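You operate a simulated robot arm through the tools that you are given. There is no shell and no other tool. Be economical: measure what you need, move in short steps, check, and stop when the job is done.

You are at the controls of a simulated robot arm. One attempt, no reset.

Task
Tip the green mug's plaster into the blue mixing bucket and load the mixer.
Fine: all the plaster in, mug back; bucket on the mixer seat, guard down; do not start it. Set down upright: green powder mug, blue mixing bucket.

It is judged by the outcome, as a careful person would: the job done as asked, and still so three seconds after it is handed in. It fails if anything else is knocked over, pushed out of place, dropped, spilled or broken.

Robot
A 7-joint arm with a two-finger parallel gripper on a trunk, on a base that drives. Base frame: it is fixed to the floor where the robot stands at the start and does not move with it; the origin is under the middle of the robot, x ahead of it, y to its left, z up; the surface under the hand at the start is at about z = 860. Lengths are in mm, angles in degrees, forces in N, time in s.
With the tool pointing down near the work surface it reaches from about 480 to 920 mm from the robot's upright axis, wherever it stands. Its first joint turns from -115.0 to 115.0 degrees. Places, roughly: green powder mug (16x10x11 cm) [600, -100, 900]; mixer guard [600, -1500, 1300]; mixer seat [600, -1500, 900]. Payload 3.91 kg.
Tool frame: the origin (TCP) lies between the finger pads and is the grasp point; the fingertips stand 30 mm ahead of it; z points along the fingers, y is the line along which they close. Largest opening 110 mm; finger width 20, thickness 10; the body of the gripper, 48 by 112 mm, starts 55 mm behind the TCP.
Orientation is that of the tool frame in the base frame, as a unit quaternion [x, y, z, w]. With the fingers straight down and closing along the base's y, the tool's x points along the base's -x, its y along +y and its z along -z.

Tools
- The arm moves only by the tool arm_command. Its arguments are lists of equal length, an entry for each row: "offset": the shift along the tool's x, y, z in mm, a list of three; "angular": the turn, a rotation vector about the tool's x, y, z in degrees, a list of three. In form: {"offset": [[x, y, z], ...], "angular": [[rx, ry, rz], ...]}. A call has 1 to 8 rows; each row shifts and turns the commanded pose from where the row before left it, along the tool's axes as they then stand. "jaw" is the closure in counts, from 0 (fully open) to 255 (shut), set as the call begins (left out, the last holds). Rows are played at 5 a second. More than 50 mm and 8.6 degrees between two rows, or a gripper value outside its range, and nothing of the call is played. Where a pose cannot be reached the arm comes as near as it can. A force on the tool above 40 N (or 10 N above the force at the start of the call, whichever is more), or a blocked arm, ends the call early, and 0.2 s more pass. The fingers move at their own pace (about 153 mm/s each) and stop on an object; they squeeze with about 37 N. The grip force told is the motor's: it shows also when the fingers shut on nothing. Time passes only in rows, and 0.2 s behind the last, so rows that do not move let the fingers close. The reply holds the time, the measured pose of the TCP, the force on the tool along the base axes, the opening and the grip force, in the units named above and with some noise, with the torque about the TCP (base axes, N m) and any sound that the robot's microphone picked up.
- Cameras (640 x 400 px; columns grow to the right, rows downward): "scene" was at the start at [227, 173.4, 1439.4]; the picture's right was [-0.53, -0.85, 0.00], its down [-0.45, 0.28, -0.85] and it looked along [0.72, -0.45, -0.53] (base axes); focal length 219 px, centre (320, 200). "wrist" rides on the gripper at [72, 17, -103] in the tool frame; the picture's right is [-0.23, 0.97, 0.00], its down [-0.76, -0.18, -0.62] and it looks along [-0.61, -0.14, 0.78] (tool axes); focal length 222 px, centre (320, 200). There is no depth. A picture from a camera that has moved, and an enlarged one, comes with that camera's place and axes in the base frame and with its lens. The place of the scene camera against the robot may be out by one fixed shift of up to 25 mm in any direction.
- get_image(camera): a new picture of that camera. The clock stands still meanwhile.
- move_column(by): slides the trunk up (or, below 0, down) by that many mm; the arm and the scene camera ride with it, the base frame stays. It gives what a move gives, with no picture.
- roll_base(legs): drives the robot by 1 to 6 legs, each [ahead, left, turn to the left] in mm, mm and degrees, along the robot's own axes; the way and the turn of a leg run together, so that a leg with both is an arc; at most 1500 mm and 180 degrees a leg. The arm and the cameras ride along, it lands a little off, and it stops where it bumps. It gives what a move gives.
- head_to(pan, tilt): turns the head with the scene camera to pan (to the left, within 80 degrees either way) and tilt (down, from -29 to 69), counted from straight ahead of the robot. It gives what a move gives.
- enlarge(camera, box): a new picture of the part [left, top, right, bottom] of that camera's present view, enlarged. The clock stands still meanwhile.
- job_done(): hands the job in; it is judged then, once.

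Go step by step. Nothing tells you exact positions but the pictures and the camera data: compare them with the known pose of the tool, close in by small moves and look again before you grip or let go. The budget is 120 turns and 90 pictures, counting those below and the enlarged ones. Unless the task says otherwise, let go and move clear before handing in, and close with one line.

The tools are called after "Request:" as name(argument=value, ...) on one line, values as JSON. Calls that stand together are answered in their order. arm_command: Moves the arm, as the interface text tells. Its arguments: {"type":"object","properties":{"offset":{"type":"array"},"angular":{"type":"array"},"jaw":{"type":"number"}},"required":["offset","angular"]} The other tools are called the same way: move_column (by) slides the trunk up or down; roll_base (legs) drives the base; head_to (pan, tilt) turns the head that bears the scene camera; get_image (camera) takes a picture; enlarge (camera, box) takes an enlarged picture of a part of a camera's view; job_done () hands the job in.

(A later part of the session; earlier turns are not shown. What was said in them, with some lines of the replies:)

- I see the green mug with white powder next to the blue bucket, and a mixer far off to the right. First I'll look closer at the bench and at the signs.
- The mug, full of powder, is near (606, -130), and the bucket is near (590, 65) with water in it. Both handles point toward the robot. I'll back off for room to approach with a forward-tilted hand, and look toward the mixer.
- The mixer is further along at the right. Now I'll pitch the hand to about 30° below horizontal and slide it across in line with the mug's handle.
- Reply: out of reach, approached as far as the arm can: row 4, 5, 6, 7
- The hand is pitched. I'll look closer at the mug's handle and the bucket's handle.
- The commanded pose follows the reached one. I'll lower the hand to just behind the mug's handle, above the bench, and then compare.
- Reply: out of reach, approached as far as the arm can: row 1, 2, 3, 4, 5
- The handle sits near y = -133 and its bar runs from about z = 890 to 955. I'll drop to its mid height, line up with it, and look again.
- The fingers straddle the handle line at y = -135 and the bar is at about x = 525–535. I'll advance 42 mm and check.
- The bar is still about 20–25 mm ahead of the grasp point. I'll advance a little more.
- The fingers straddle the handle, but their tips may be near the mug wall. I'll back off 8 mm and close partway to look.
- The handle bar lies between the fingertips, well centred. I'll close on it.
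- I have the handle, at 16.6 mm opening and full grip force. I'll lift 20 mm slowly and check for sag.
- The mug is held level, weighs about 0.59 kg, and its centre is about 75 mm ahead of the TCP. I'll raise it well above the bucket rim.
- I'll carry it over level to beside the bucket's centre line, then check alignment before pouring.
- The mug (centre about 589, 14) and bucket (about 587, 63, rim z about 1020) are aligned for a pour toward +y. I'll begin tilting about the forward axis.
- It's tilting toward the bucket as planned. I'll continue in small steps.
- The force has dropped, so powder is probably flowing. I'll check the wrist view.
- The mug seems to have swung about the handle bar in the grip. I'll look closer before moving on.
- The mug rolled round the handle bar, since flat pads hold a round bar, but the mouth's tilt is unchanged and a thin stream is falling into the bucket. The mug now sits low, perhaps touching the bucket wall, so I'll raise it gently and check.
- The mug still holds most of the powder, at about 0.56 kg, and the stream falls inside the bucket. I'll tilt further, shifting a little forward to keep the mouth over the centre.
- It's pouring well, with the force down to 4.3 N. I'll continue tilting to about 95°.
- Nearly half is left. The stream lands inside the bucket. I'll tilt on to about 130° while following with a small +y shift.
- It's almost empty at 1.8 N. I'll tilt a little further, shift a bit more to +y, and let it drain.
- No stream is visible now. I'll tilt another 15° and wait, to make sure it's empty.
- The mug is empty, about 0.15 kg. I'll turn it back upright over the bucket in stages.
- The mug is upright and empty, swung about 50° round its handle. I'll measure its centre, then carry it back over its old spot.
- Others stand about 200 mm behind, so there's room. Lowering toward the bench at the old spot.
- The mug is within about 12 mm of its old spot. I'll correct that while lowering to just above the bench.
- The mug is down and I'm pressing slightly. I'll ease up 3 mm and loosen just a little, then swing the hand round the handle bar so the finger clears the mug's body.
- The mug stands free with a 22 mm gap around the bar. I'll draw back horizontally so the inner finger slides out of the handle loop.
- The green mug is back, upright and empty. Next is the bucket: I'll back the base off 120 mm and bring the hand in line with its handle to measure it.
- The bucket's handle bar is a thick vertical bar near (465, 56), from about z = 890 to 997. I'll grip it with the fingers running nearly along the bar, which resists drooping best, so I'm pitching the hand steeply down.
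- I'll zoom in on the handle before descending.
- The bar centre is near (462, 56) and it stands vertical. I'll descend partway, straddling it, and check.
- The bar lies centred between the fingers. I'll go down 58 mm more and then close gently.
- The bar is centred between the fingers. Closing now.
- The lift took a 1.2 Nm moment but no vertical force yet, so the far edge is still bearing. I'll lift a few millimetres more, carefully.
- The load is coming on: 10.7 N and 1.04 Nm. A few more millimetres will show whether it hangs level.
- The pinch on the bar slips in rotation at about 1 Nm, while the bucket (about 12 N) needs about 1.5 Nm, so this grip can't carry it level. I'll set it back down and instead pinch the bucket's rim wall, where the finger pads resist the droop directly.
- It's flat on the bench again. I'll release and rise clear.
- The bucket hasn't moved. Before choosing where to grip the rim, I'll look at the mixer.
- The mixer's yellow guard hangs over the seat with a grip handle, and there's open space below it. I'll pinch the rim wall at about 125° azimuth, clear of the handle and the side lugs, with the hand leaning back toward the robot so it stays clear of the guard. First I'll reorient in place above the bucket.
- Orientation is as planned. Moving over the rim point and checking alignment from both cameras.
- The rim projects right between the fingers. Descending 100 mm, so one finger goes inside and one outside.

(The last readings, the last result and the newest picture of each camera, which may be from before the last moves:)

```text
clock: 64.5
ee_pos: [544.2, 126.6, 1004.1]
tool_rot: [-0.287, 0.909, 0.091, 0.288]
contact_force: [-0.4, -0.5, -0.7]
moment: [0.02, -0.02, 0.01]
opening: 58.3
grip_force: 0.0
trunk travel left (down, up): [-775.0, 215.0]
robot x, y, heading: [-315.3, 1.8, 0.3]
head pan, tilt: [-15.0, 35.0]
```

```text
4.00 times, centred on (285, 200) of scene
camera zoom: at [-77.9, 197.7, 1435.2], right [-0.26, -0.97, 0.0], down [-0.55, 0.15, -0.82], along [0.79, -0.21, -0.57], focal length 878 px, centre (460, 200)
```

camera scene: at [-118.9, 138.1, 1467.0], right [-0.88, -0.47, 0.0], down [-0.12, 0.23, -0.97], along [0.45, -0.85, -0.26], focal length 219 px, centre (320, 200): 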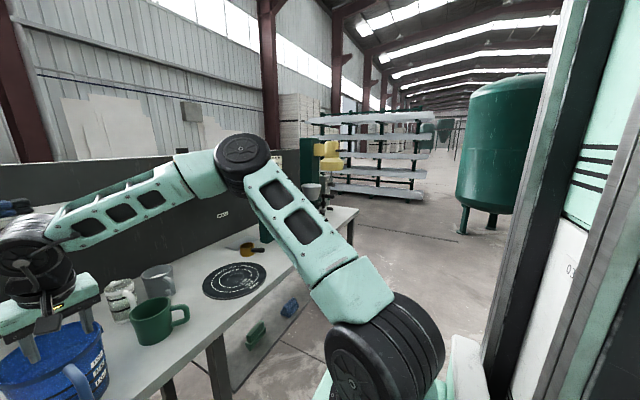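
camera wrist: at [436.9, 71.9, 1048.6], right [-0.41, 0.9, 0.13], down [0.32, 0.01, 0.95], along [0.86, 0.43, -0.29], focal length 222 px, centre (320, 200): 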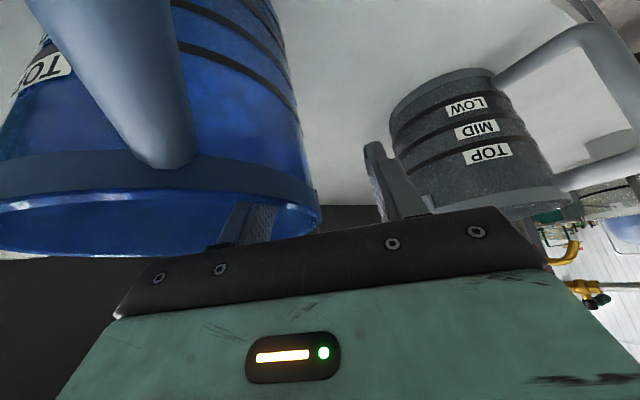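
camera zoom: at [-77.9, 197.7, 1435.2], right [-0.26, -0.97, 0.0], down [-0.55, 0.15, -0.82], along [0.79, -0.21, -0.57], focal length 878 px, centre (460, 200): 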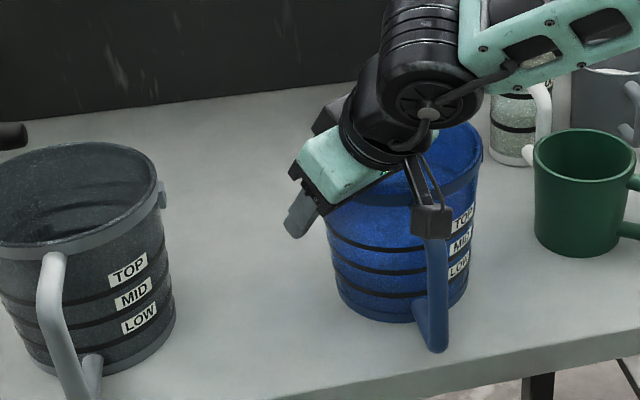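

One finger is inside and the other outside the rim. Closing.

Request:
arm_command(offset=[[0, 0, 0], [0, 0, 0], [0, 0, 0], [0, 0, 0]], angular=[[0, 0, 0], [0, 0, 0], [0, 0, 0], [0, 0, 0]], jaw=255)

Request:
arm_command(offset=[[-1.7, 0, -2.5], [-1.7, 0, -2.5], [-1.7, 0, -2.5], [-1.7, 0, -2.5], [0, 0, 0], [0, 0, 0]], angular=[[0, 0, 0], [0, 0, 0], [0, 0, 0], [0, 0, 0], [0, 0, 0], [0, 0, 0]])

Request:
enlarge(camera="scene", box=[240, 150, 330, 250])

```text
clock: 65.5
ee_pos: [545.3, 125.4, 1005.0]
tool_rot: [-0.286, 0.91, 0.09, 0.287]
contact_force: [2.6, -0.5, 0.0]
moment: [-0.45, -0.66, 0.41]
opening: 5.2
grip_force: 36.7
trunk travel left (down, up): [-775.0, 215.0]
robot x, y, heading: [-313.4, -2.9, -0.1]
head pan, tilt: [-15.0, 35.0]
```

```text
clock: 67.0
ee_pos: [542.6, 125.1, 1015.3]
tool_rot: [-0.287, 0.909, 0.091, 0.287]
contact_force: [-0.6, 0.1, -11.3]
moment: [0.55, 0.17, 0.0]
opening: 3.5
grip_force: 37.1
trunk travel left (down, up): [-775.0, 215.0]
robot x, y, heading: [-318.0, 3.2, -0.2]
head pan, tilt: [-15.0, 35.0]
```

```text
4.00 times, centred on (285, 200) of scene
camera zoom: at [-77.3, 197.8, 1434.9], right [-0.26, -0.97, 0.0], down [-0.55, 0.15, -0.82], along [0.79, -0.21, -0.57], focal length 878 px, centre (460, 200)
```

zoom: 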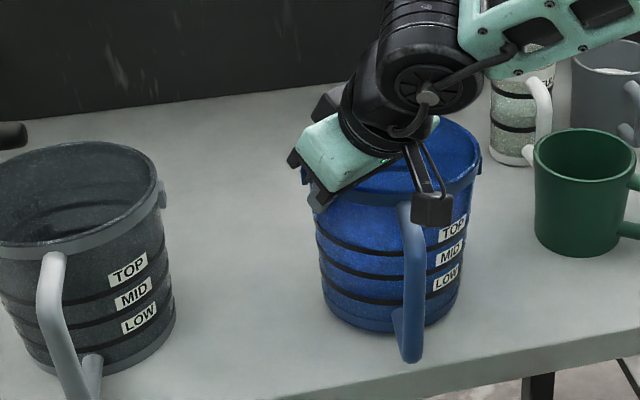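

It bears the full weight, 11.3 N, with a smaller moment. I'll lift 25 mm more and check that it hangs level.

Request:
arm_command(offset=[[-2.9, 0, -4.1], [-2.9, 0, -4.1], [-2.9, 0, -4.1], [-2.9, 0, -4.1], [-2.9, 0, -4.1], [0, 0, 0], [0, 0, 0]], angular=[[0, 0, 0], [0, 0, 0], [0, 0, 0], [0, 0, 0], [0, 0, 0], [0, 0, 0], [0, 0, 0]])

Request:
enlarge(camera="scene", box=[230, 140, 340, 250])

Request:
get_image(camera="wrist")

```text
clock: 68.5
ee_pos: [542.9, 125.7, 1041.0]
tool_rot: [-0.287, 0.909, 0.091, 0.287]
contact_force: [0.1, 0.3, -10.4]
moment: [0.56, 0.17, 0.01]
opening: 3.5
grip_force: 37.5
trunk travel left (down, up): [-775.0, 215.0]
robot x, y, heading: [-310.2, 0.5, 0.0]
head pan, tilt: [-15.0, 35.0]
```

```text
3.64 times, centred on (285, 195) of scene
camera zoom: at [-77.2, 197.8, 1435.0], right [-0.26, -0.97, 0.0], down [-0.55, 0.15, -0.82], along [0.79, -0.21, -0.57], focal length 798 px, centre (447, 218)
```

zoom: 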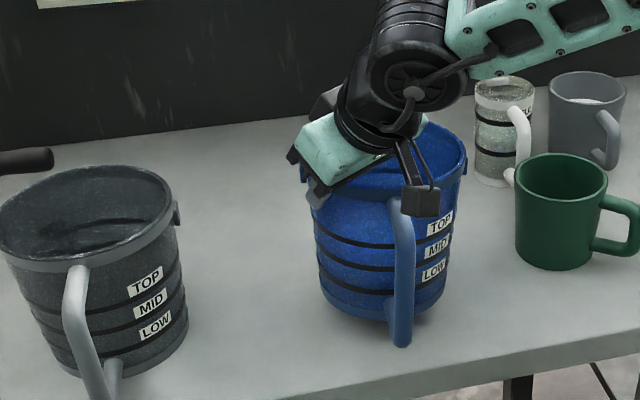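

```text
14 pictures are left
camera wrist: at [436.8, 71.8, 1084.3], right [-0.41, 0.9, 0.13], down [0.32, 0.01, 0.95], along [0.86, 0.43, -0.29], focal length 222 px, centre (320, 200)
```

wrist: 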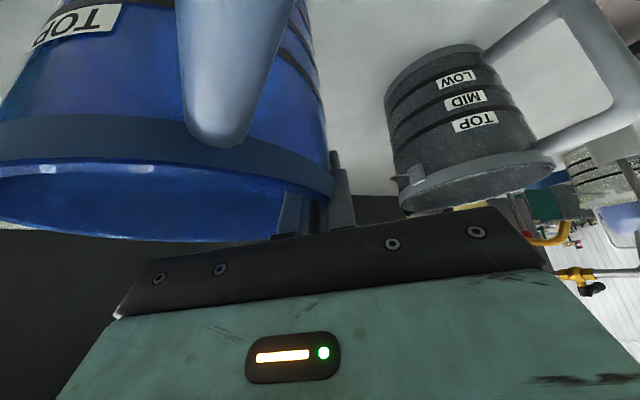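

The grip is stable, but the bucket has drooped about 7°, bottom toward the grip side. I'll correct it by tilting the hand, raise it to travel height, and re-check.

Request:
arm_command(offset=[[-4.3, 0, -6.1], [-4.3, 0, -6.1], [-4.3, 0, -6.1], [-4.3, 0, -6.1], [-4.3, 0, -6.1], [-4.3, 0, -6.1], [-4.3, 0, -6.1], [0, 0, 0]], angular=[[0, 0, 0], [0.82, 0, -0.57], [1.23, 0, -0.86], [1.23, 0, -0.86], [1.23, 0, -0.86], [1.23, 0, -0.86], [0, 0, 0], [0, 0, 0]])

Request:
enlarge(camera="scene", box=[230, 120, 340, 250])

```text
clock: 70.3
ee_pos: [544.0, 128.9, 1093.3]
tool_rot: [-0.303, 0.903, 0.034, 0.304]
contact_force: [0.6, -0.4, -10.7]
moment: [0.65, 0.22, 0.02]
opening: 3.6
grip_force: 37.4
trunk travel left (down, up): [-775.0, 215.0]
robot x, y, heading: [-317.2, 5.4, 0.2]
head pan, tilt: [-15.0, 35.0]
```

```text
3.08 times, centred on (285, 185) of scene
camera zoom: at [-77.2, 197.8, 1435.0], right [-0.26, -0.97, 0.0], down [-0.55, 0.15, -0.82], along [0.79, -0.21, -0.57], focal length 675 px, centre (428, 246)
```

zoom: 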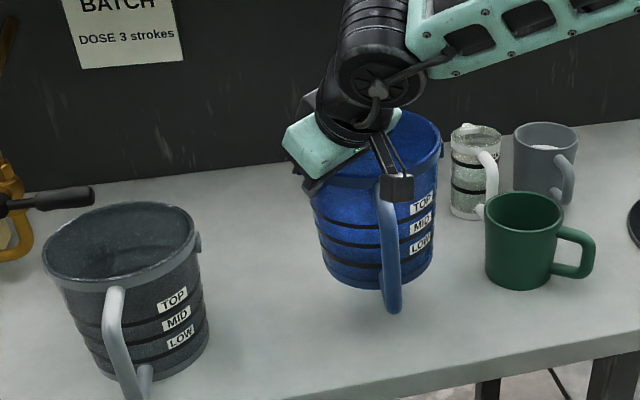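

The bucket hangs level again. I'll back away from the bench in a short leg, check the grip, then drive right toward the mixer.

Request:
roll_base(legs=[[-150, 0, 0], [-200, 0, 0]])

Request:
roll_base(legs=[[0, -650, 0], [0, -700, 0]])

Request:
head_to(pan=-10, tilt=25)

Request:
get_image(camera="scene")

```text
clock: 72.9
ee_pos: [198.4, 131.1, 1092.7]
tool_rot: [-0.306, 0.902, 0.036, 0.304]
contact_force: [0.1, 0.3, -10.7]
moment: [0.63, 0.19, 0.0]
opening: 3.3
grip_force: 36.7
trunk travel left (down, up): [-775.0, 215.0]
robot x, y, heading: [-658.2, 1.6, 0.3]
head pan, tilt: [-15.0, 35.0]
```

```text
clock: 80.0
ee_pos: [200.3, -1227.1, 1094.2]
tool_rot: [-0.308, 0.901, 0.037, 0.304]
contact_force: [-0.4, 0.1, -10.8]
moment: [0.65, 0.19, -0.01]
opening: 3.4
grip_force: 36.8
trunk travel left (down, up): [-775.0, 215.0]
robot x, y, heading: [-654.7, -1362.9, 0.7]
head pan, tilt: [-15.0, 35.0]
```

```text
clock: 80.7
ee_pos: [199.9, -1227.0, 1092.8]
tool_rot: [-0.307, 0.901, 0.036, 0.303]
contact_force: [0.7, 0.2, -10.0]
moment: [0.6, 0.26, 0.01]
opening: 3.3
grip_force: 37.0
trunk travel left (down, up): [-775.0, 215.0]
robot x, y, heading: [-659.8, -1364.1, 0.7]
head pan, tilt: [-10.0, 25.0]
```

```text
12 pictures are left
camera scene: at [-416.5, -1156.9, 1450.7], right [-0.17, -0.99, 0.0], down [-0.42, 0.07, -0.91], along [0.89, -0.15, -0.42], focal length 219 px, centre (320, 200)
```

scene: 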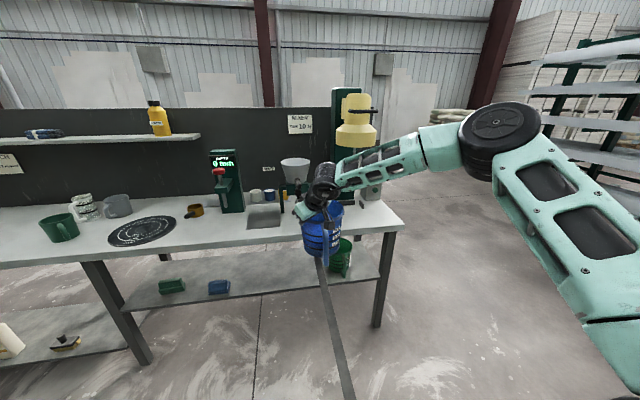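

The bucket is riding well. A closer look at the mixer.

Request:
enlarge(camera="scene", box=[270, 80, 410, 220])

```text
2.86 times, centred on (340, 150) of scene
camera zoom: at [-416.5, -1156.9, 1450.7], right [-0.17, -0.99, 0.0], down [-0.42, 0.07, -0.91], along [0.89, -0.15, -0.42], focal length 627 px, centre (263, 343)
```

zoom: 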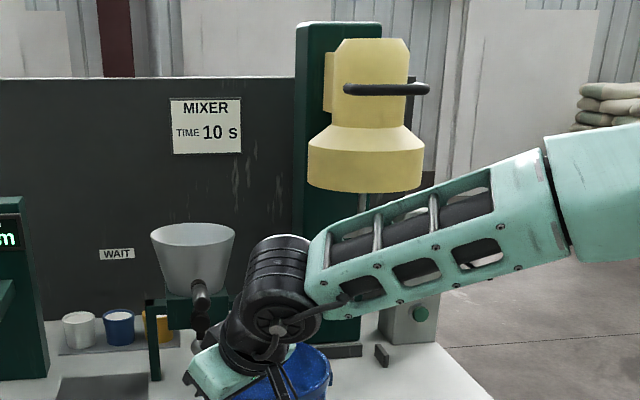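

The guard's axis is near y = -1520. The arm hides the seat, so I'll shift 200 mm to the left for a clear view past it.

Request:
roll_base(legs=[[0, 200, 0]])

Request:
enlarge(camera="scene", box=[310, 80, 450, 240])

```text
clock: 82.3
ee_pos: [196.4, -1021.5, 1093.1]
tool_rot: [-0.309, 0.901, 0.036, 0.303]
contact_force: [0.3, 0.7, -10.4]
moment: [0.64, 0.23, 0.0]
opening: 3.4
grip_force: 36.9
trunk travel left (down, up): [-775.0, 215.0]
robot x, y, heading: [-658.7, -1159.2, 0.4]
head pan, tilt: [-10.0, 25.0]
```

```text
2.50 times, centred on (380, 160) of scene
camera zoom: at [-419.2, -953.6, 1450.7], right [-0.16, -0.99, 0.0], down [-0.42, 0.07, -0.91], along [0.89, -0.15, -0.42], focal length 549 px, centre (170, 300)
```

zoom: 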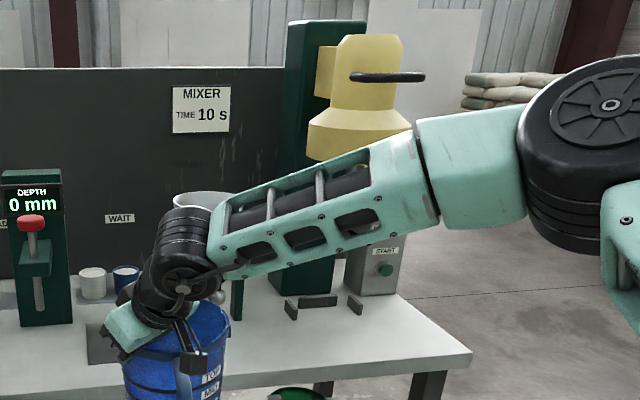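

I see the seat: three low black stops, open toward the front, just under the guard. I'll zoom in on it for exact placing.

Request:
enlarge(camera="scene", box=[410, 180, 470, 220])

```text
10.00 times, centred on (440, 200) of scene
camera zoom: at [-419.2, -953.6, 1450.7], right [-0.16, -0.99, 0.0], down [-0.42, 0.07, -0.91], along [0.89, -0.15, -0.42], focal length 2194 px, centre (-880, 200)
```

zoom: 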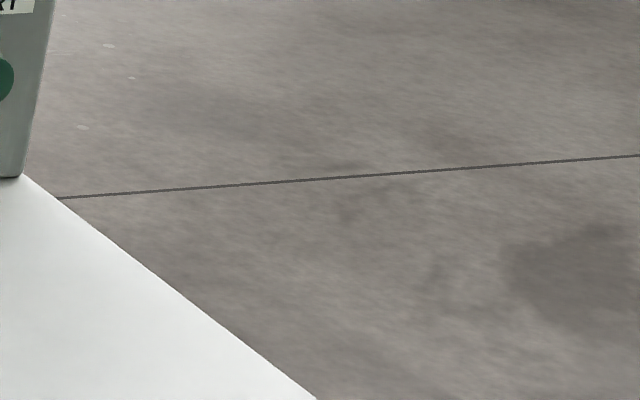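

I misread the crop scale, so I'm taking the right window.

Request:
enlarge(camera="scene", box=[350, 182, 410, 220])

```text
10.53 times, centred on (380, 201) of scene
camera zoom: at [-419.2, -953.6, 1450.7], right [-0.16, -0.99, 0.0], down [-0.42, 0.07, -0.91], along [0.89, -0.15, -0.42], focal length 2310 px, centre (-312, 190)
```

zoom: 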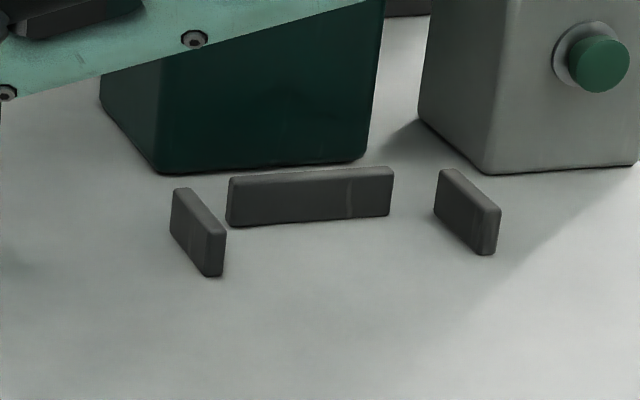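

The seat's inner faces put its centre near (651, -1533), and the paddle's tip is at about z = 1105, so I must come in low from the front. I'll lower the bucket to about 15–20 mm above bench height while clear of the bench, then drive right into line.

Request:
arm_command(offset=[[9.65, 2.06, 13.8], [9.65, 2.06, 13.8], [9.65, 2.06, 13.8], [9.65, 2.06, 13.8], [0, 0, 0]], angular=[[0, 0, 0], [0, 0, 0], [0, 0, 0], [0, 0, 0], [0, 0, 0]])

Request:
roll_base(legs=[[0, -449, -0.4]])

Request:
get_image(camera="scene")

```text
clock: 83.5
ee_pos: [195.0, -1022.5, 1024.4]
tool_rot: [-0.308, 0.901, 0.036, 0.303]
contact_force: [-0.9, -0.6, -10.5]
moment: [0.61, 0.21, 0.0]
opening: 3.4
grip_force: 36.5
trunk travel left (down, up): [-775.0, 215.0]
robot x, y, heading: [-663.2, -1161.1, 0.8]
head pan, tilt: [-10.0, 25.0]
```

```text
clock: 86.3
ee_pos: [200.8, -1492.6, 1024.8]
tool_rot: [-0.305, 0.902, 0.035, 0.303]
contact_force: [0.2, 0.0, -10.1]
moment: [0.66, 0.21, -0.01]
opening: 3.2
grip_force: 36.9
trunk travel left (down, up): [-775.0, 215.0]
robot x, y, heading: [-653.7, -1627.4, 0.5]
head pan, tilt: [-10.0, 25.0]
```

```text
7 pictures are left
camera scene: at [-413.9, -1418.7, 1450.7], right [-0.17, -0.99, 0.0], down [-0.42, 0.07, -0.91], along [0.89, -0.15, -0.42], focal length 219 px, centre (320, 200)
```

scene: 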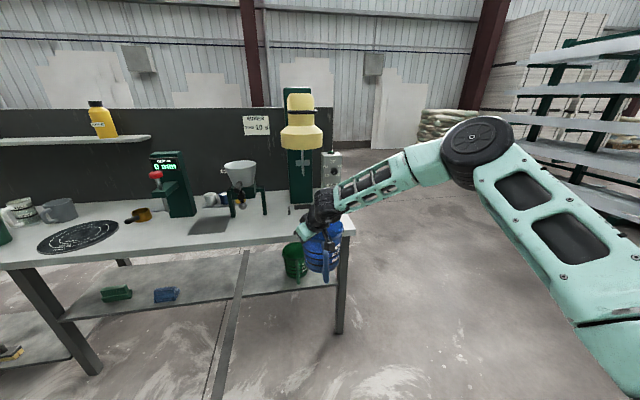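

I need to shift about 18 mm left and go forward. I'll raise the bucket 8 mm for bench clearance and go forward in stages.

Request:
arm_command(offset=[[-2.3, -0.5, -3.25], [-2.3, -0.5, -3.25]], angular=[[0, 0, 0], [0, 0, 0]])

Request:
roll_base(legs=[[240, 18, -0.4]])

Request:
enlarge(camera="scene", box=[250, 80, 400, 280])

```text
clock: 86.9
ee_pos: [200.0, -1492.1, 1031.4]
tool_rot: [-0.307, 0.902, 0.036, 0.303]
contact_force: [-0.9, 0.6, -10.7]
moment: [0.62, 0.23, -0.04]
opening: 3.5
grip_force: 36.9
trunk travel left (down, up): [-775.0, 215.0]
robot x, y, heading: [-656.6, -1623.3, 0.1]
head pan, tilt: [-10.0, 25.0]
```

```text
clock: 88.7
ee_pos: [449.0, -1482.3, 1032.5]
tool_rot: [-0.3, 0.903, 0.034, 0.304]
contact_force: [0.5, -0.9, -11.1]
moment: [0.61, 0.24, -0.03]
opening: 3.4
grip_force: 37.1
trunk travel left (down, up): [-775.0, 215.0]
robot x, y, heading: [-412.8, -1606.6, -0.2]
head pan, tilt: [-10.0, 25.0]
```

```text
2.00 times, centred on (325, 180) of scene
camera zoom: at [-164.4, -1402.9, 1450.7], right [-0.18, -0.98, 0.0], down [-0.42, 0.08, -0.91], along [0.89, -0.16, -0.42], focal length 439 px, centre (310, 240)
```

zoom: 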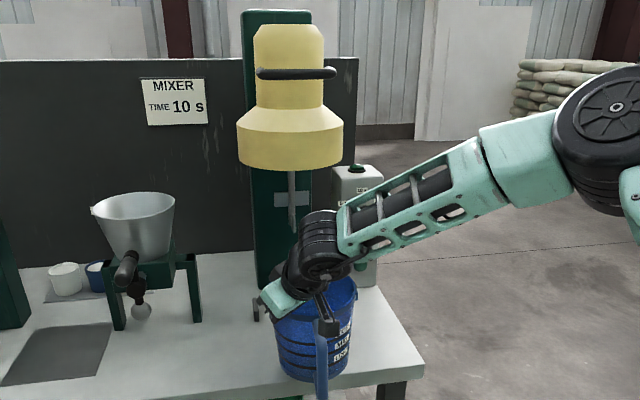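

The bucket is over the bench and lined up; its centre is about (38, -62) from the TCP. Forward another stage, aiming for the seat axis at y = -1532.

Request:
roll_base(legs=[[100, 12, 0]])

Request:
enlarge(camera="scene", box=[260, 90, 380, 270])

```text
clock: 89.9
ee_pos: [553.1, -1471.4, 1032.5]
tool_rot: [-0.301, 0.904, 0.034, 0.303]
contact_force: [0.0, 0.4, -10.5]
moment: [0.66, 0.23, -0.03]
opening: 3.4
grip_force: 36.8
trunk travel left (down, up): [-775.0, 215.0]
robot x, y, heading: [-303.8, -1594.7, -0.3]
head pan, tilt: [-10.0, 25.0]
```

```text
2.22 times, centred on (320, 180) of scene
camera zoom: at [-61.0, -1392.0, 1450.8], right [-0.18, -0.98, 0.0], down [-0.42, 0.08, -0.91], along [0.89, -0.16, -0.42], focal length 488 px, centre (320, 244)
```

zoom: 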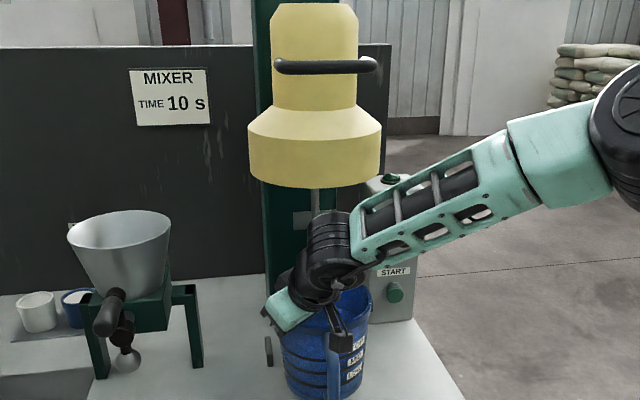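

The left stop shows just beside the bucket's path, about 10 mm clear. I'll lower 12 mm and slide the last 61 mm in with the arm, under force guard.

Request:
arm_command(offset=[[6.8, 1.5, 9.8], [-6.5, -5.76, 5.38], [-6.5, -5.76, 5.38], [-6.5, -5.76, 5.38], [-6.5, -5.76, 5.38], [-6.5, -5.76, 5.38], [-6.5, -5.76, 5.38], [0, 0, 0]], angular=[[0, 0, 0], [0, 0, 0], [0, 0, 0], [0, 0, 0], [0, 0, 0], [0, 0, 0], [0, 0, 0], [0, 0, 0]])

Request:
arm_command(offset=[[2.3, 0.5, 3.3], [2.3, 0.5, 3.3], [1.1, 0.25, 1.6], [1.1, 0.25, 1.6], [0, 0, 0]], angular=[[0, 0, 0], [0, 0, 0], [0, 0, 0], [0, 0, 0], [0, 0, 0]])

```text
clock: 91.7
ee_pos: [614.2, -1471.3, 1021.7]
tool_rot: [-0.3, 0.904, 0.034, 0.303]
contact_force: [0.3, -0.2, -10.9]
moment: [0.61, 0.21, -0.04]
opening: 3.2
grip_force: 37.1
trunk travel left (down, up): [-775.0, 215.0]
robot x, y, heading: [-306.5, -1596.7, -0.2]
head pan, tilt: [-10.0, 25.0]
```

```text
clock: 92.9
ee_pos: [612.6, -1470.4, 1008.5]
tool_rot: [-0.301, 0.904, 0.035, 0.303]
contact_force: [0.3, -0.4, -9.8]
moment: [0.65, 0.23, -0.03]
opening: 3.2
grip_force: 37.0
trunk travel left (down, up): [-775.0, 215.0]
robot x, y, heading: [-306.0, -1594.5, -0.2]
head pan, tilt: [-10.0, 25.0]
```

No contact yet. Lowering in 2 mm steps until the bench takes the load.

Request:
arm_command(offset=[[1.1, 0.25, 1.6], [1.1, 0.25, 1.6], [1.1, 0.25, 1.6], [0, 0, 0]], angular=[[0, 0, 0], [0, 0, 0], [0, 0, 0], [0, 0, 0]])

```text
clock: 93.9
ee_pos: [614.8, -1471.8, 1006.2]
tool_rot: [-0.301, 0.903, 0.034, 0.305]
contact_force: [-5.0, 0.7, 7.4]
moment: [0.2, 1.0, -0.12]
opening: 3.3
grip_force: 36.6
trunk travel left (down, up): [-775.0, 215.0]
robot x, y, heading: [-306.1, -1594.5, -0.3]
head pan, tilt: [-10.0, 25.0]
```

It's touching down at the expected height. One look before releasing.

Request:
enlarge(camera="scene", box=[270, 130, 380, 260])

```text
3.08 times, centred on (325, 195) of scene
camera zoom: at [-62.0, -1392.1, 1451.2], right [-0.18, -0.98, 0.0], down [-0.42, 0.08, -0.91], along [0.89, -0.16, -0.42], focal length 675 px, centre (305, 215)
```

zoom: 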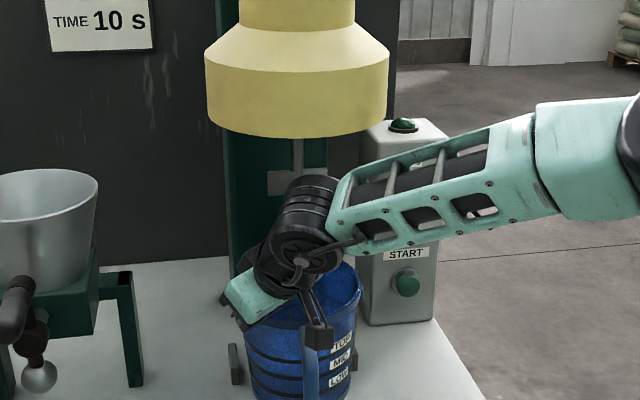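

The bucket stands between the stops, about 13 mm from the left one, and upright. I'll release and draw back along the fingers' own axis.

Request:
arm_command(offset=[[0, 0, 0], [0, 0, 0], [0, 0, 0]], angular=[[0, 0, 0], [0, 0, 0], [0, 0, 0]], jaw=150)

Request:
arm_command(offset=[[0, 0, -15], [0, 0, -15], [0, 0, -20], [0, 0, -20], [0, 0, -20], [0, 0, -20]], angular=[[0, 0, 0], [0, 0, 0], [0, 0, 0], [0, 0, 0], [0, 0, 0], [0, 0, 0]])

Request:
roll_base(legs=[[-250, 0, 0]])

Request:
enlarge(camera="scene", box=[250, 60, 400, 230])

```text
clock: 94.7
ee_pos: [615.3, -1471.8, 1002.7]
tool_rot: [-0.301, 0.903, 0.034, 0.304]
contact_force: [0.1, 0.3, -0.3]
moment: [-0.02, -0.02, 0.04]
opening: 45.2
grip_force: 0.1
trunk travel left (down, up): [-775.0, 215.0]
robot x, y, heading: [-302.6, -1595.5, -0.1]
head pan, tilt: [-10.0, 25.0]
```

```text
clock: 96.1
ee_pos: [556.4, -1497.7, 1088.4]
tool_rot: [-0.301, 0.904, 0.034, 0.303]
contact_force: [0.7, 0.2, 0.0]
moment: [0.0, 0.05, 0.01]
opening: 45.2
grip_force: 0.0
trunk travel left (down, up): [-775.0, 215.0]
robot x, y, heading: [-304.7, -1596.6, -0.3]
head pan, tilt: [-10.0, 25.0]
```

```text
clock: 97.9
ee_pos: [309.4, -1499.1, 1089.1]
tool_rot: [-0.301, 0.904, 0.034, 0.303]
contact_force: [0.3, 0.2, 0.1]
moment: [-0.02, 0.0, 0.02]
opening: 45.3
grip_force: 0.0
trunk travel left (down, up): [-775.0, 215.0]
robot x, y, heading: [-554.7, -1596.3, -0.7]
head pan, tilt: [-10.0, 25.0]
```

```text
2.35 times, centred on (325, 145) of scene
camera zoom: at [-308.1, -1391.0, 1450.8], right [-0.18, -0.98, 0.0], down [-0.42, 0.08, -0.91], along [0.89, -0.17, -0.42], focal length 516 px, centre (308, 329)
```

zoom: 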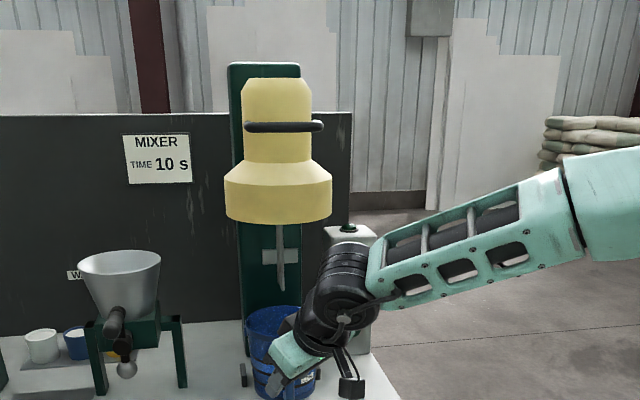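

The bucket stands in the seat under the paddle. The guard has a horizontal pull bar at its front, near (550, -1533, 1396), so I'll close the fingers, level the hand forward, raise the trunk, and press the bar down from above.

Request:
arm_command(offset=[[0, 0, 0], [0, 0, 0], [0, 0, 0], [0, 0, 0], [0, 0, 0], [0, 0, 0], [0, 0, 0]], angular=[[3.57, -5.26, 3.69], [3.57, -5.26, 3.69], [3.57, -5.26, 3.69], [3.57, -5.26, 3.69], [3.57, -5.26, 3.69], [3.57, -5.26, 3.69], [3.57, -5.26, 3.69]], jaw=255)

Request:
move_column(by=210)

```text
clock: 99.5
ee_pos: [309.3, -1499.5, 1089.2]
tool_rot: [0.003, 0.792, -0.001, 0.61]
contact_force: [-0.9, 0.2, -0.5]
moment: [-0.03, -0.01, 0.03]
opening: 0.1
grip_force: 36.8
trunk travel left (down, up): [-775.0, 215.0]
robot x, y, heading: [-550.7, -1592.8, -0.8]
head pan, tilt: [-10.0, 25.0]
```

```text
clock: 101.8
ee_pos: [309.5, -1500.5, 1300.3]
tool_rot: [0.001, 0.792, -0.001, 0.611]
contact_force: [-0.6, 0.6, 0.5]
moment: [0.01, -0.02, -0.01]
opening: 0.0
grip_force: 36.5
trunk travel left (down, up): [-985.0, 5.0]
robot x, y, heading: [-551.5, -1595.0, -0.5]
head pan, tilt: [-10.0, 25.0]
```

Oriented as planned. Now up about 145 mm and across to the bar's centre line.

Request:
arm_command(offset=[[-34.8, -8.2, -9.3], [-34.8, -8.2, -9.3], [-34.8, -8.2, -9.3], [-34.8, -8.2, -9.3]], angular=[[0, 0, 0], [0, 0, 0], [0, 0, 0], [0, 0, 0]])

Request:
get_image(camera="scene")

```text
clock: 102.8
ee_pos: [310.8, -1531.3, 1444.2]
tool_rot: [0.003, 0.793, -0.002, 0.61]
contact_force: [-1.2, 0.3, 0.3]
moment: [0.01, 0.0, 0.03]
opening: 0.1
grip_force: 37.4
trunk travel left (down, up): [-985.0, 5.0]
robot x, y, heading: [-551.9, -1595.8, -0.4]
head pan, tilt: [-10.0, 25.0]
```

```text
2 pictures are left
camera scene: at [-307.8, -1390.9, 1660.7], right [-0.18, -0.98, 0.0], down [-0.42, 0.08, -0.91], along [0.89, -0.17, -0.42], focal length 219 px, centre (320, 200)
```

scene: 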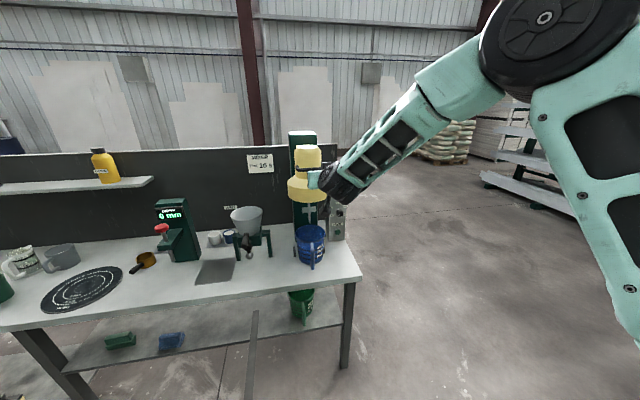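

The bucket stands upright under the guard. Rolling forward so the closed fingers are above the bar.

Request:
roll_base(legs=[[190, 0, 0.4]])

```text
clock: 104.3
ee_pos: [503.0, -1524.3, 1443.0]
tool_rot: [-0.003, 0.792, 0.003, 0.61]
contact_force: [-0.8, -0.8, 1.0]
moment: [-0.03, 0.0, -0.03]
opening: 0.0
grip_force: 36.9
trunk travel left (down, up): [-985.0, 5.0]
robot x, y, heading: [-359.8, -1594.8, 0.1]
head pan, tilt: [-10.0, 25.0]
```

Request:
arm_command(offset=[[-3, -2.7, 11.3], [-3, -2.7, 11.3], [-3, -2.7, 11.3]], angular=[[0, 0, 0], [0, 0, 0], [0, 0, 0]])

Request:
enlarge(camera="scene", box=[250, 110, 390, 270])

```text
clock: 105.1
ee_pos: [538.7, -1532.4, 1443.2]
tool_rot: [-0.001, 0.792, 0.001, 0.61]
contact_force: [0.7, -0.3, 0.6]
moment: [0.02, 0.03, 0.02]
opening: 0.0
grip_force: 37.3
trunk travel left (down, up): [-985.0, 5.0]
robot x, y, heading: [-356.7, -1590.9, -0.1]
head pan, tilt: [-10.0, 25.0]
```

```text
2.50 times, centred on (320, 190) of scene
camera zoom: at [-116.5, -1389.4, 1660.9], right [-0.17, -0.98, 0.0], down [-0.42, 0.07, -0.91], along [0.89, -0.16, -0.42], focal length 549 px, centre (320, 225)
```

zoom: 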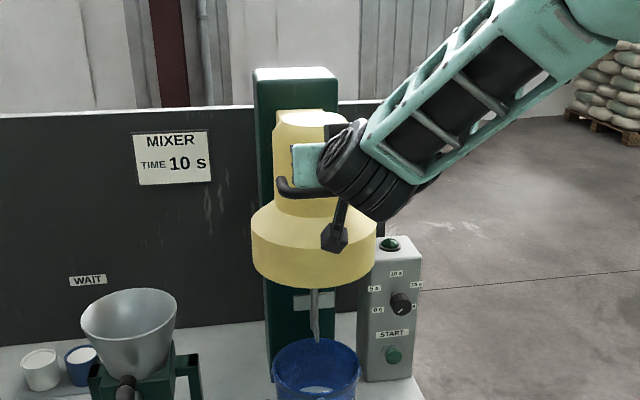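

The closed fingers are right above the bar and the paddle lines up with the bucket. Pressing down gently.

Request:
arm_command(offset=[[9.66, 0, 2.59], [9.66, 0, 2.59], [9.66, 0, 2.59], [9.66, 0, 2.59], [9.66, 0, 2.59], [9.66, 0, 2.59]], angular=[[0, 0, 0], [0, 0, 0], [0, 0, 0], [0, 0, 0], [0, 0, 0], [0, 0, 0]])

```text
clock: 106.5
ee_pos: [538.3, -1531.4, 1384.4]
tool_rot: [-0.002, 0.793, 0.002, 0.61]
contact_force: [1.8, -1.0, 1.1]
moment: [0.02, -0.03, 0.0]
opening: 0.1
grip_force: 37.1
trunk travel left (down, up): [-985.0, 5.0]
robot x, y, heading: [-359.7, -1593.4, 0.1]
head pan, tilt: [-10.0, 25.0]
```

Little force so far. I'll continue slowly.

Request:
arm_command(offset=[[9.66, 0, 2.59], [9.66, 0, 2.59], [9.66, 0, 2.59], [9.66, 0, 2.59]], angular=[[0, 0, 0], [0, 0, 0], [0, 0, 0], [0, 0, 0]])

```text
clock: 107.5
ee_pos: [539.5, -1532.3, 1342.8]
tool_rot: [-0.003, 0.793, 0.002, 0.609]
contact_force: [0.1, 0.0, 0.5]
moment: [0.01, 0.05, 0.0]
opening: 0.0
grip_force: 36.8
trunk travel left (down, up): [-985.0, 5.0]
robot x, y, heading: [-359.8, -1595.6, -0.0]
head pan, tilt: [-10.0, 25.0]
```

No resistance yet. I'll go on a little and watch the force.

Request:
arm_command(offset=[[4.83, 0, 1.3], [4.83, 0, 1.3], [4.83, 0, 1.3], [4.83, 0, 1.3], [0, 0, 0]], angular=[[0, 0, 0], [0, 0, 0], [0, 0, 0], [0, 0, 0], [0, 0, 0]])

```text
clock: 108.7
ee_pos: [539.5, -1533.1, 1322.7]
tool_rot: [-0.002, 0.793, 0.002, 0.61]
contact_force: [-0.4, 0.7, 1.7]
moment: [0.04, 0.0, 0.02]
opening: 0.0
grip_force: 36.7
trunk travel left (down, up): [-985.0, 5.0]
robot x, y, heading: [-355.1, -1599.0, 0.1]
head pan, tilt: [-10.0, 25.0]
```

Request:
arm_command(offset=[[4.83, 0, 1.3], [4.83, 0, 1.3], [4.83, 0, 1.3], [4.83, 0, 1.3], [4.83, 0, 1.3], [4.83, 0, 1.3]], angular=[[0, 0, 0], [0, 0, 0], [0, 0, 0], [0, 0, 0], [0, 0, 0], [0, 0, 0]])

```text
clock: 110.1
ee_pos: [540.3, -1532.5, 1292.7]
tool_rot: [-0.002, 0.793, 0.002, 0.609]
contact_force: [0.3, -0.8, 1.7]
moment: [0.01, 0.01, 0.0]
opening: 0.0
grip_force: 36.7
trunk travel left (down, up): [-985.0, 5.0]
robot x, y, heading: [-357.4, -1593.6, -0.1]
head pan, tilt: [-10.0, 25.0]
```

The force is steady and slight, as with an easy slider. I'll continue down, watching for the end stop.

Request:
arm_command(offset=[[7.73, 0, 2.07], [7.73, 0, 2.07], [7.73, 0, 2.07], [7.73, 0, 2.07], [7.73, 0, 2.07], [7.73, 0, 2.07]], angular=[[0, 0, 0], [0, 0, 0], [0, 0, 0], [0, 0, 0], [0, 0, 0], [0, 0, 0]])

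```text
clock: 111.5
ee_pos: [539.5, -1533.1, 1244.5]
tool_rot: [-0.002, 0.792, 0.002, 0.61]
contact_force: [2.5, -1.0, 1.9]
moment: [0.01, -0.03, 0.0]
opening: 0.0
grip_force: 36.8
trunk travel left (down, up): [-985.0, 5.0]
robot x, y, heading: [-357.2, -1596.4, 0.2]
head pan, tilt: [-10.0, 25.0]
```

Request:
arm_command(offset=[[5.8, 0, 1.55], [5.8, 0, 1.55], [5.8, 0, 1.55], [5.8, 0, 1.55], [5.8, 0, 1.55], [5.8, 0, 1.55]], angular=[[0, 0, 0], [0, 0, 0], [0, 0, 0], [0, 0, 0], [0, 0, 0], [0, 0, 0]])

```text
clock: 112.9
ee_pos: [539.8, -1532.6, 1207.6]
tool_rot: [-0.003, 0.793, 0.002, 0.609]
contact_force: [1.0, -1.0, 1.9]
moment: [-0.01, -0.01, 0.01]
opening: 0.0
grip_force: 37.0
trunk travel left (down, up): [-985.0, 5.0]
robot x, y, heading: [-357.1, -1595.2, 0.1]
head pan, tilt: [-10.0, 25.0]
```

I'll test whether I'm really on the bar by pausing, then lifting off and comparing the force.

Request:
arm_command(offset=[[0, 0, 0], [0, 0, 0]], angular=[[0, 0, 0], [0, 0, 0]])

Request:
arm_command(offset=[[-9.66, 0, -2.6], [-9.66, 0, -2.6], [0, 0, 0]], angular=[[0, 0, 0], [0, 0, 0], [0, 0, 0]])

Request:
arm_command(offset=[[0, 0, 0], [0, 0, 0]], angular=[[0, 0, 0], [0, 0, 0]])

```text
clock: 113.5
ee_pos: [539.5, -1531.8, 1209.8]
tool_rot: [-0.002, 0.793, 0.002, 0.61]
contact_force: [0.7, -0.2, -0.1]
moment: [-0.02, 0.01, 0.01]
opening: 0.0
grip_force: 37.0
trunk travel left (down, up): [-985.0, 5.0]
robot x, y, heading: [-355.4, -1596.4, 0.2]
head pan, tilt: [-10.0, 25.0]
```

```text
clock: 114.3
ee_pos: [541.3, -1533.2, 1232.0]
tool_rot: [-0.003, 0.792, 0.002, 0.61]
contact_force: [-0.1, 0.0, -0.1]
moment: [0.01, 0.02, -0.01]
opening: 0.1
grip_force: 36.9
trunk travel left (down, up): [-985.0, 5.0]
robot x, y, heading: [-357.9, -1592.2, 0.4]
head pan, tilt: [-10.0, 25.0]
```

```text
clock: 114.9
ee_pos: [542.5, -1533.6, 1230.9]
tool_rot: [-0.003, 0.793, 0.003, 0.61]
contact_force: [-0.7, -0.7, 0.5]
moment: [0.02, 0.0, -0.01]
opening: 0.0
grip_force: 36.9
trunk travel left (down, up): [-985.0, 5.0]
robot x, y, heading: [-355.4, -1596.3, 0.2]
head pan, tilt: [-10.0, 25.0]
```

Inconclusive. At this height a forward probe tells the two apart: a lowered guard's body would be met about 18 mm ahead, and an unmoved guard leaves free space. Probing gently.

Request:
arm_command(offset=[[-1.3, 0, 4.83], [-1.3, 0, 4.83], [-1.3, 0, 4.83], [-0.65, 0, 2.4], [-0.65, 0, 2.4]], angular=[[0, 0, 0], [0, 0, 0], [0, 0, 0], [0, 0, 0], [0, 0, 0]])

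Request:
arm_command(offset=[[-0.65, 0, 2.4], [-0.65, 0, 2.4], [-0.65, 0, 2.4]], angular=[[0, 0, 0], [0, 0, 0], [0, 0, 0]])

```text
clock: 116.1
ee_pos: [554.2, -1531.4, 1229.4]
tool_rot: [-0.002, 0.795, 0.002, 0.607]
contact_force: [-23.9, -3.6, 10.4]
moment: [-0.03, -0.33, -0.13]
opening: 0.0
grip_force: 37.1
trunk travel left (down, up): [-985.0, 5.0]
robot x, y, heading: [-360.0, -1594.9, -0.2]
head pan, tilt: [-10.0, 25.0]
stopped in row 5: the force on the tool passed its limit at 44 N (the readings are from after the stop); the commanded pose is now the measured one
```

```text
clock: 116.5
ee_pos: [554.1, -1531.4, 1228.5]
tool_rot: [-0.001, 0.795, 0.002, 0.607]
contact_force: [-26.2, -4.3, 11.1]
moment: [0.0, -0.43, -0.15]
opening: 0.0
grip_force: 36.7
trunk travel left (down, up): [-985.0, 5.0]
robot x, y, heading: [-355.7, -1597.8, -0.0]
head pan, tilt: [-10.0, 25.0]
stopped in row 1: the force on the tool passed its limit at 44 N (the readings are from after the stop); the commanded pose is now the measured one
```

Contact exactly where the lowered guard's body should be, so the guard is following. I'll back off 15 mm and press on down to its end stop.

Request:
arm_command(offset=[[1.9, 0, -7.2], [1.9, 0, -7.2], [0, 0, 0], [7.73, 0, 2.07], [7.73, 0, 2.07], [4.83, 0, 1.3], [4.83, 0, 1.3], [4.83, 0, 1.3]], angular=[[0, 0, 0], [0, 0, 0], [0, 0, 0], [0, 0, 0], [0, 0, 0], [0, 0, 0], [0, 0, 0], [0, 0, 0]])

Request:
arm_command(offset=[[4.83, 0, 1.3], [4.83, 0, 1.3], [4.83, 0, 1.3], [4.83, 0, 1.3]], angular=[[0, 0, 0], [0, 0, 0], [0, 0, 0], [0, 0, 0]])

```text
clock: 118.3
ee_pos: [547.3, -1532.1, 1206.8]
tool_rot: [0.0, 0.788, 0.002, 0.615]
contact_force: [6.2, 1.1, 5.9]
moment: [-0.08, 0.01, 0.07]
opening: 0.0
grip_force: 36.9
trunk travel left (down, up): [-985.0, 5.0]
robot x, y, heading: [-358.0, -1594.1, -0.2]
head pan, tilt: [-10.0, 25.0]
stopped in row 8: the force on the tool passed its limit at 44 N (the readings are from after the stop); the commanded pose is now the measured one
```

```text
clock: 118.9
ee_pos: [549.0, -1530.2, 1205.7]
tool_rot: [0.0, 0.782, 0.003, 0.623]
contact_force: [5.6, 0.8, 7.8]
moment: [-0.01, 0.04, 0.0]
opening: 0.0
grip_force: 37.2
trunk travel left (down, up): [-985.0, 5.0]
robot x, y, heading: [-359.2, -1595.7, -0.1]
head pan, tilt: [-10.0, 25.0]
stopped in row 2: the force on the tool passed its limit at 44 N (the readings are from after the stop); the commanded pose is now the measured one
```

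A firm end stop at the bottom: the guard is fully down, and it stayed down when I lifted earlier. I'll lift off, back away and take a last look.

Request:
arm_command(offset=[[-9.7, 0, -3], [-14.5, 0, -4.5], [-14.5, 0, -4.5], [-14.5, 0, -4.5]], angular=[[0, 0, 0], [0, 0, 0], [0, 0, 0], [0, 0, 0]])

Request:
roll_base(legs=[[-300, 0, 0]])

Request:
head_to(pan=0, tilt=27)

Request:
get_image(camera="scene")

```text
clock: 119.9
ee_pos: [544.7, -1533.1, 1259.4]
tool_rot: [0.0, 0.785, 0.003, 0.62]
contact_force: [-0.1, -0.1, -0.8]
moment: [0.04, -0.02, 0.0]
opening: 0.0
grip_force: 37.1
trunk travel left (down, up): [-985.0, 5.0]
robot x, y, heading: [-364.5, -1592.5, -0.4]
head pan, tilt: [-10.0, 25.0]
```

```text
clock: 122.0
ee_pos: [242.1, -1532.2, 1259.7]
tool_rot: [-0.001, 0.785, 0.004, 0.62]
contact_force: [0.1, 0.1, 0.0]
moment: [0.04, 0.02, -0.02]
opening: 0.1
grip_force: 37.1
trunk travel left (down, up): [-985.0, 5.0]
robot x, y, heading: [-660.5, -1594.7, 0.4]
head pan, tilt: [-10.0, 25.0]
```

```text
clock: 122.7
ee_pos: [243.5, -1532.0, 1258.9]
tool_rot: [-0.001, 0.785, 0.004, 0.619]
contact_force: [0.3, 0.0, -1.1]
moment: [0.01, 0.01, -0.02]
opening: 0.0
grip_force: 37.1
trunk travel left (down, up): [-985.0, 5.0]
robot x, y, heading: [-658.4, -1596.5, 0.4]
head pan, tilt: [0.0, 27.0]
```

```text
0 pictures are left
camera scene: at [-418.7, -1373.8, 1657.7], right [0.0, -1.0, 0.0], down [-0.45, 0.0, -0.89], along [0.89, 0.0, -0.45], focal length 219 px, centre (320, 200)
```

scene: 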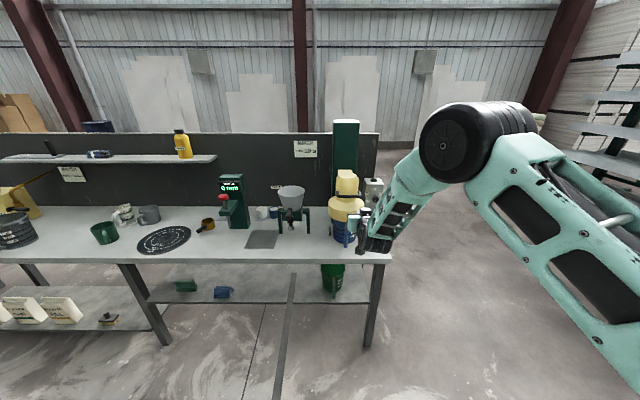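

The guard is down over the bucket on its seat. The green mug stands back in its place, nothing looks disturbed, and the arm is clear. Handing in.

Request:
job_done()

```text
The job is handed in.
```

I tipped the plaster into the blue bucket, returned the green mug upright to its place, set the bucket on the mixer seat and lowered the guard, and I did not start the mixer; the mug's handle now points about 50° off from before.
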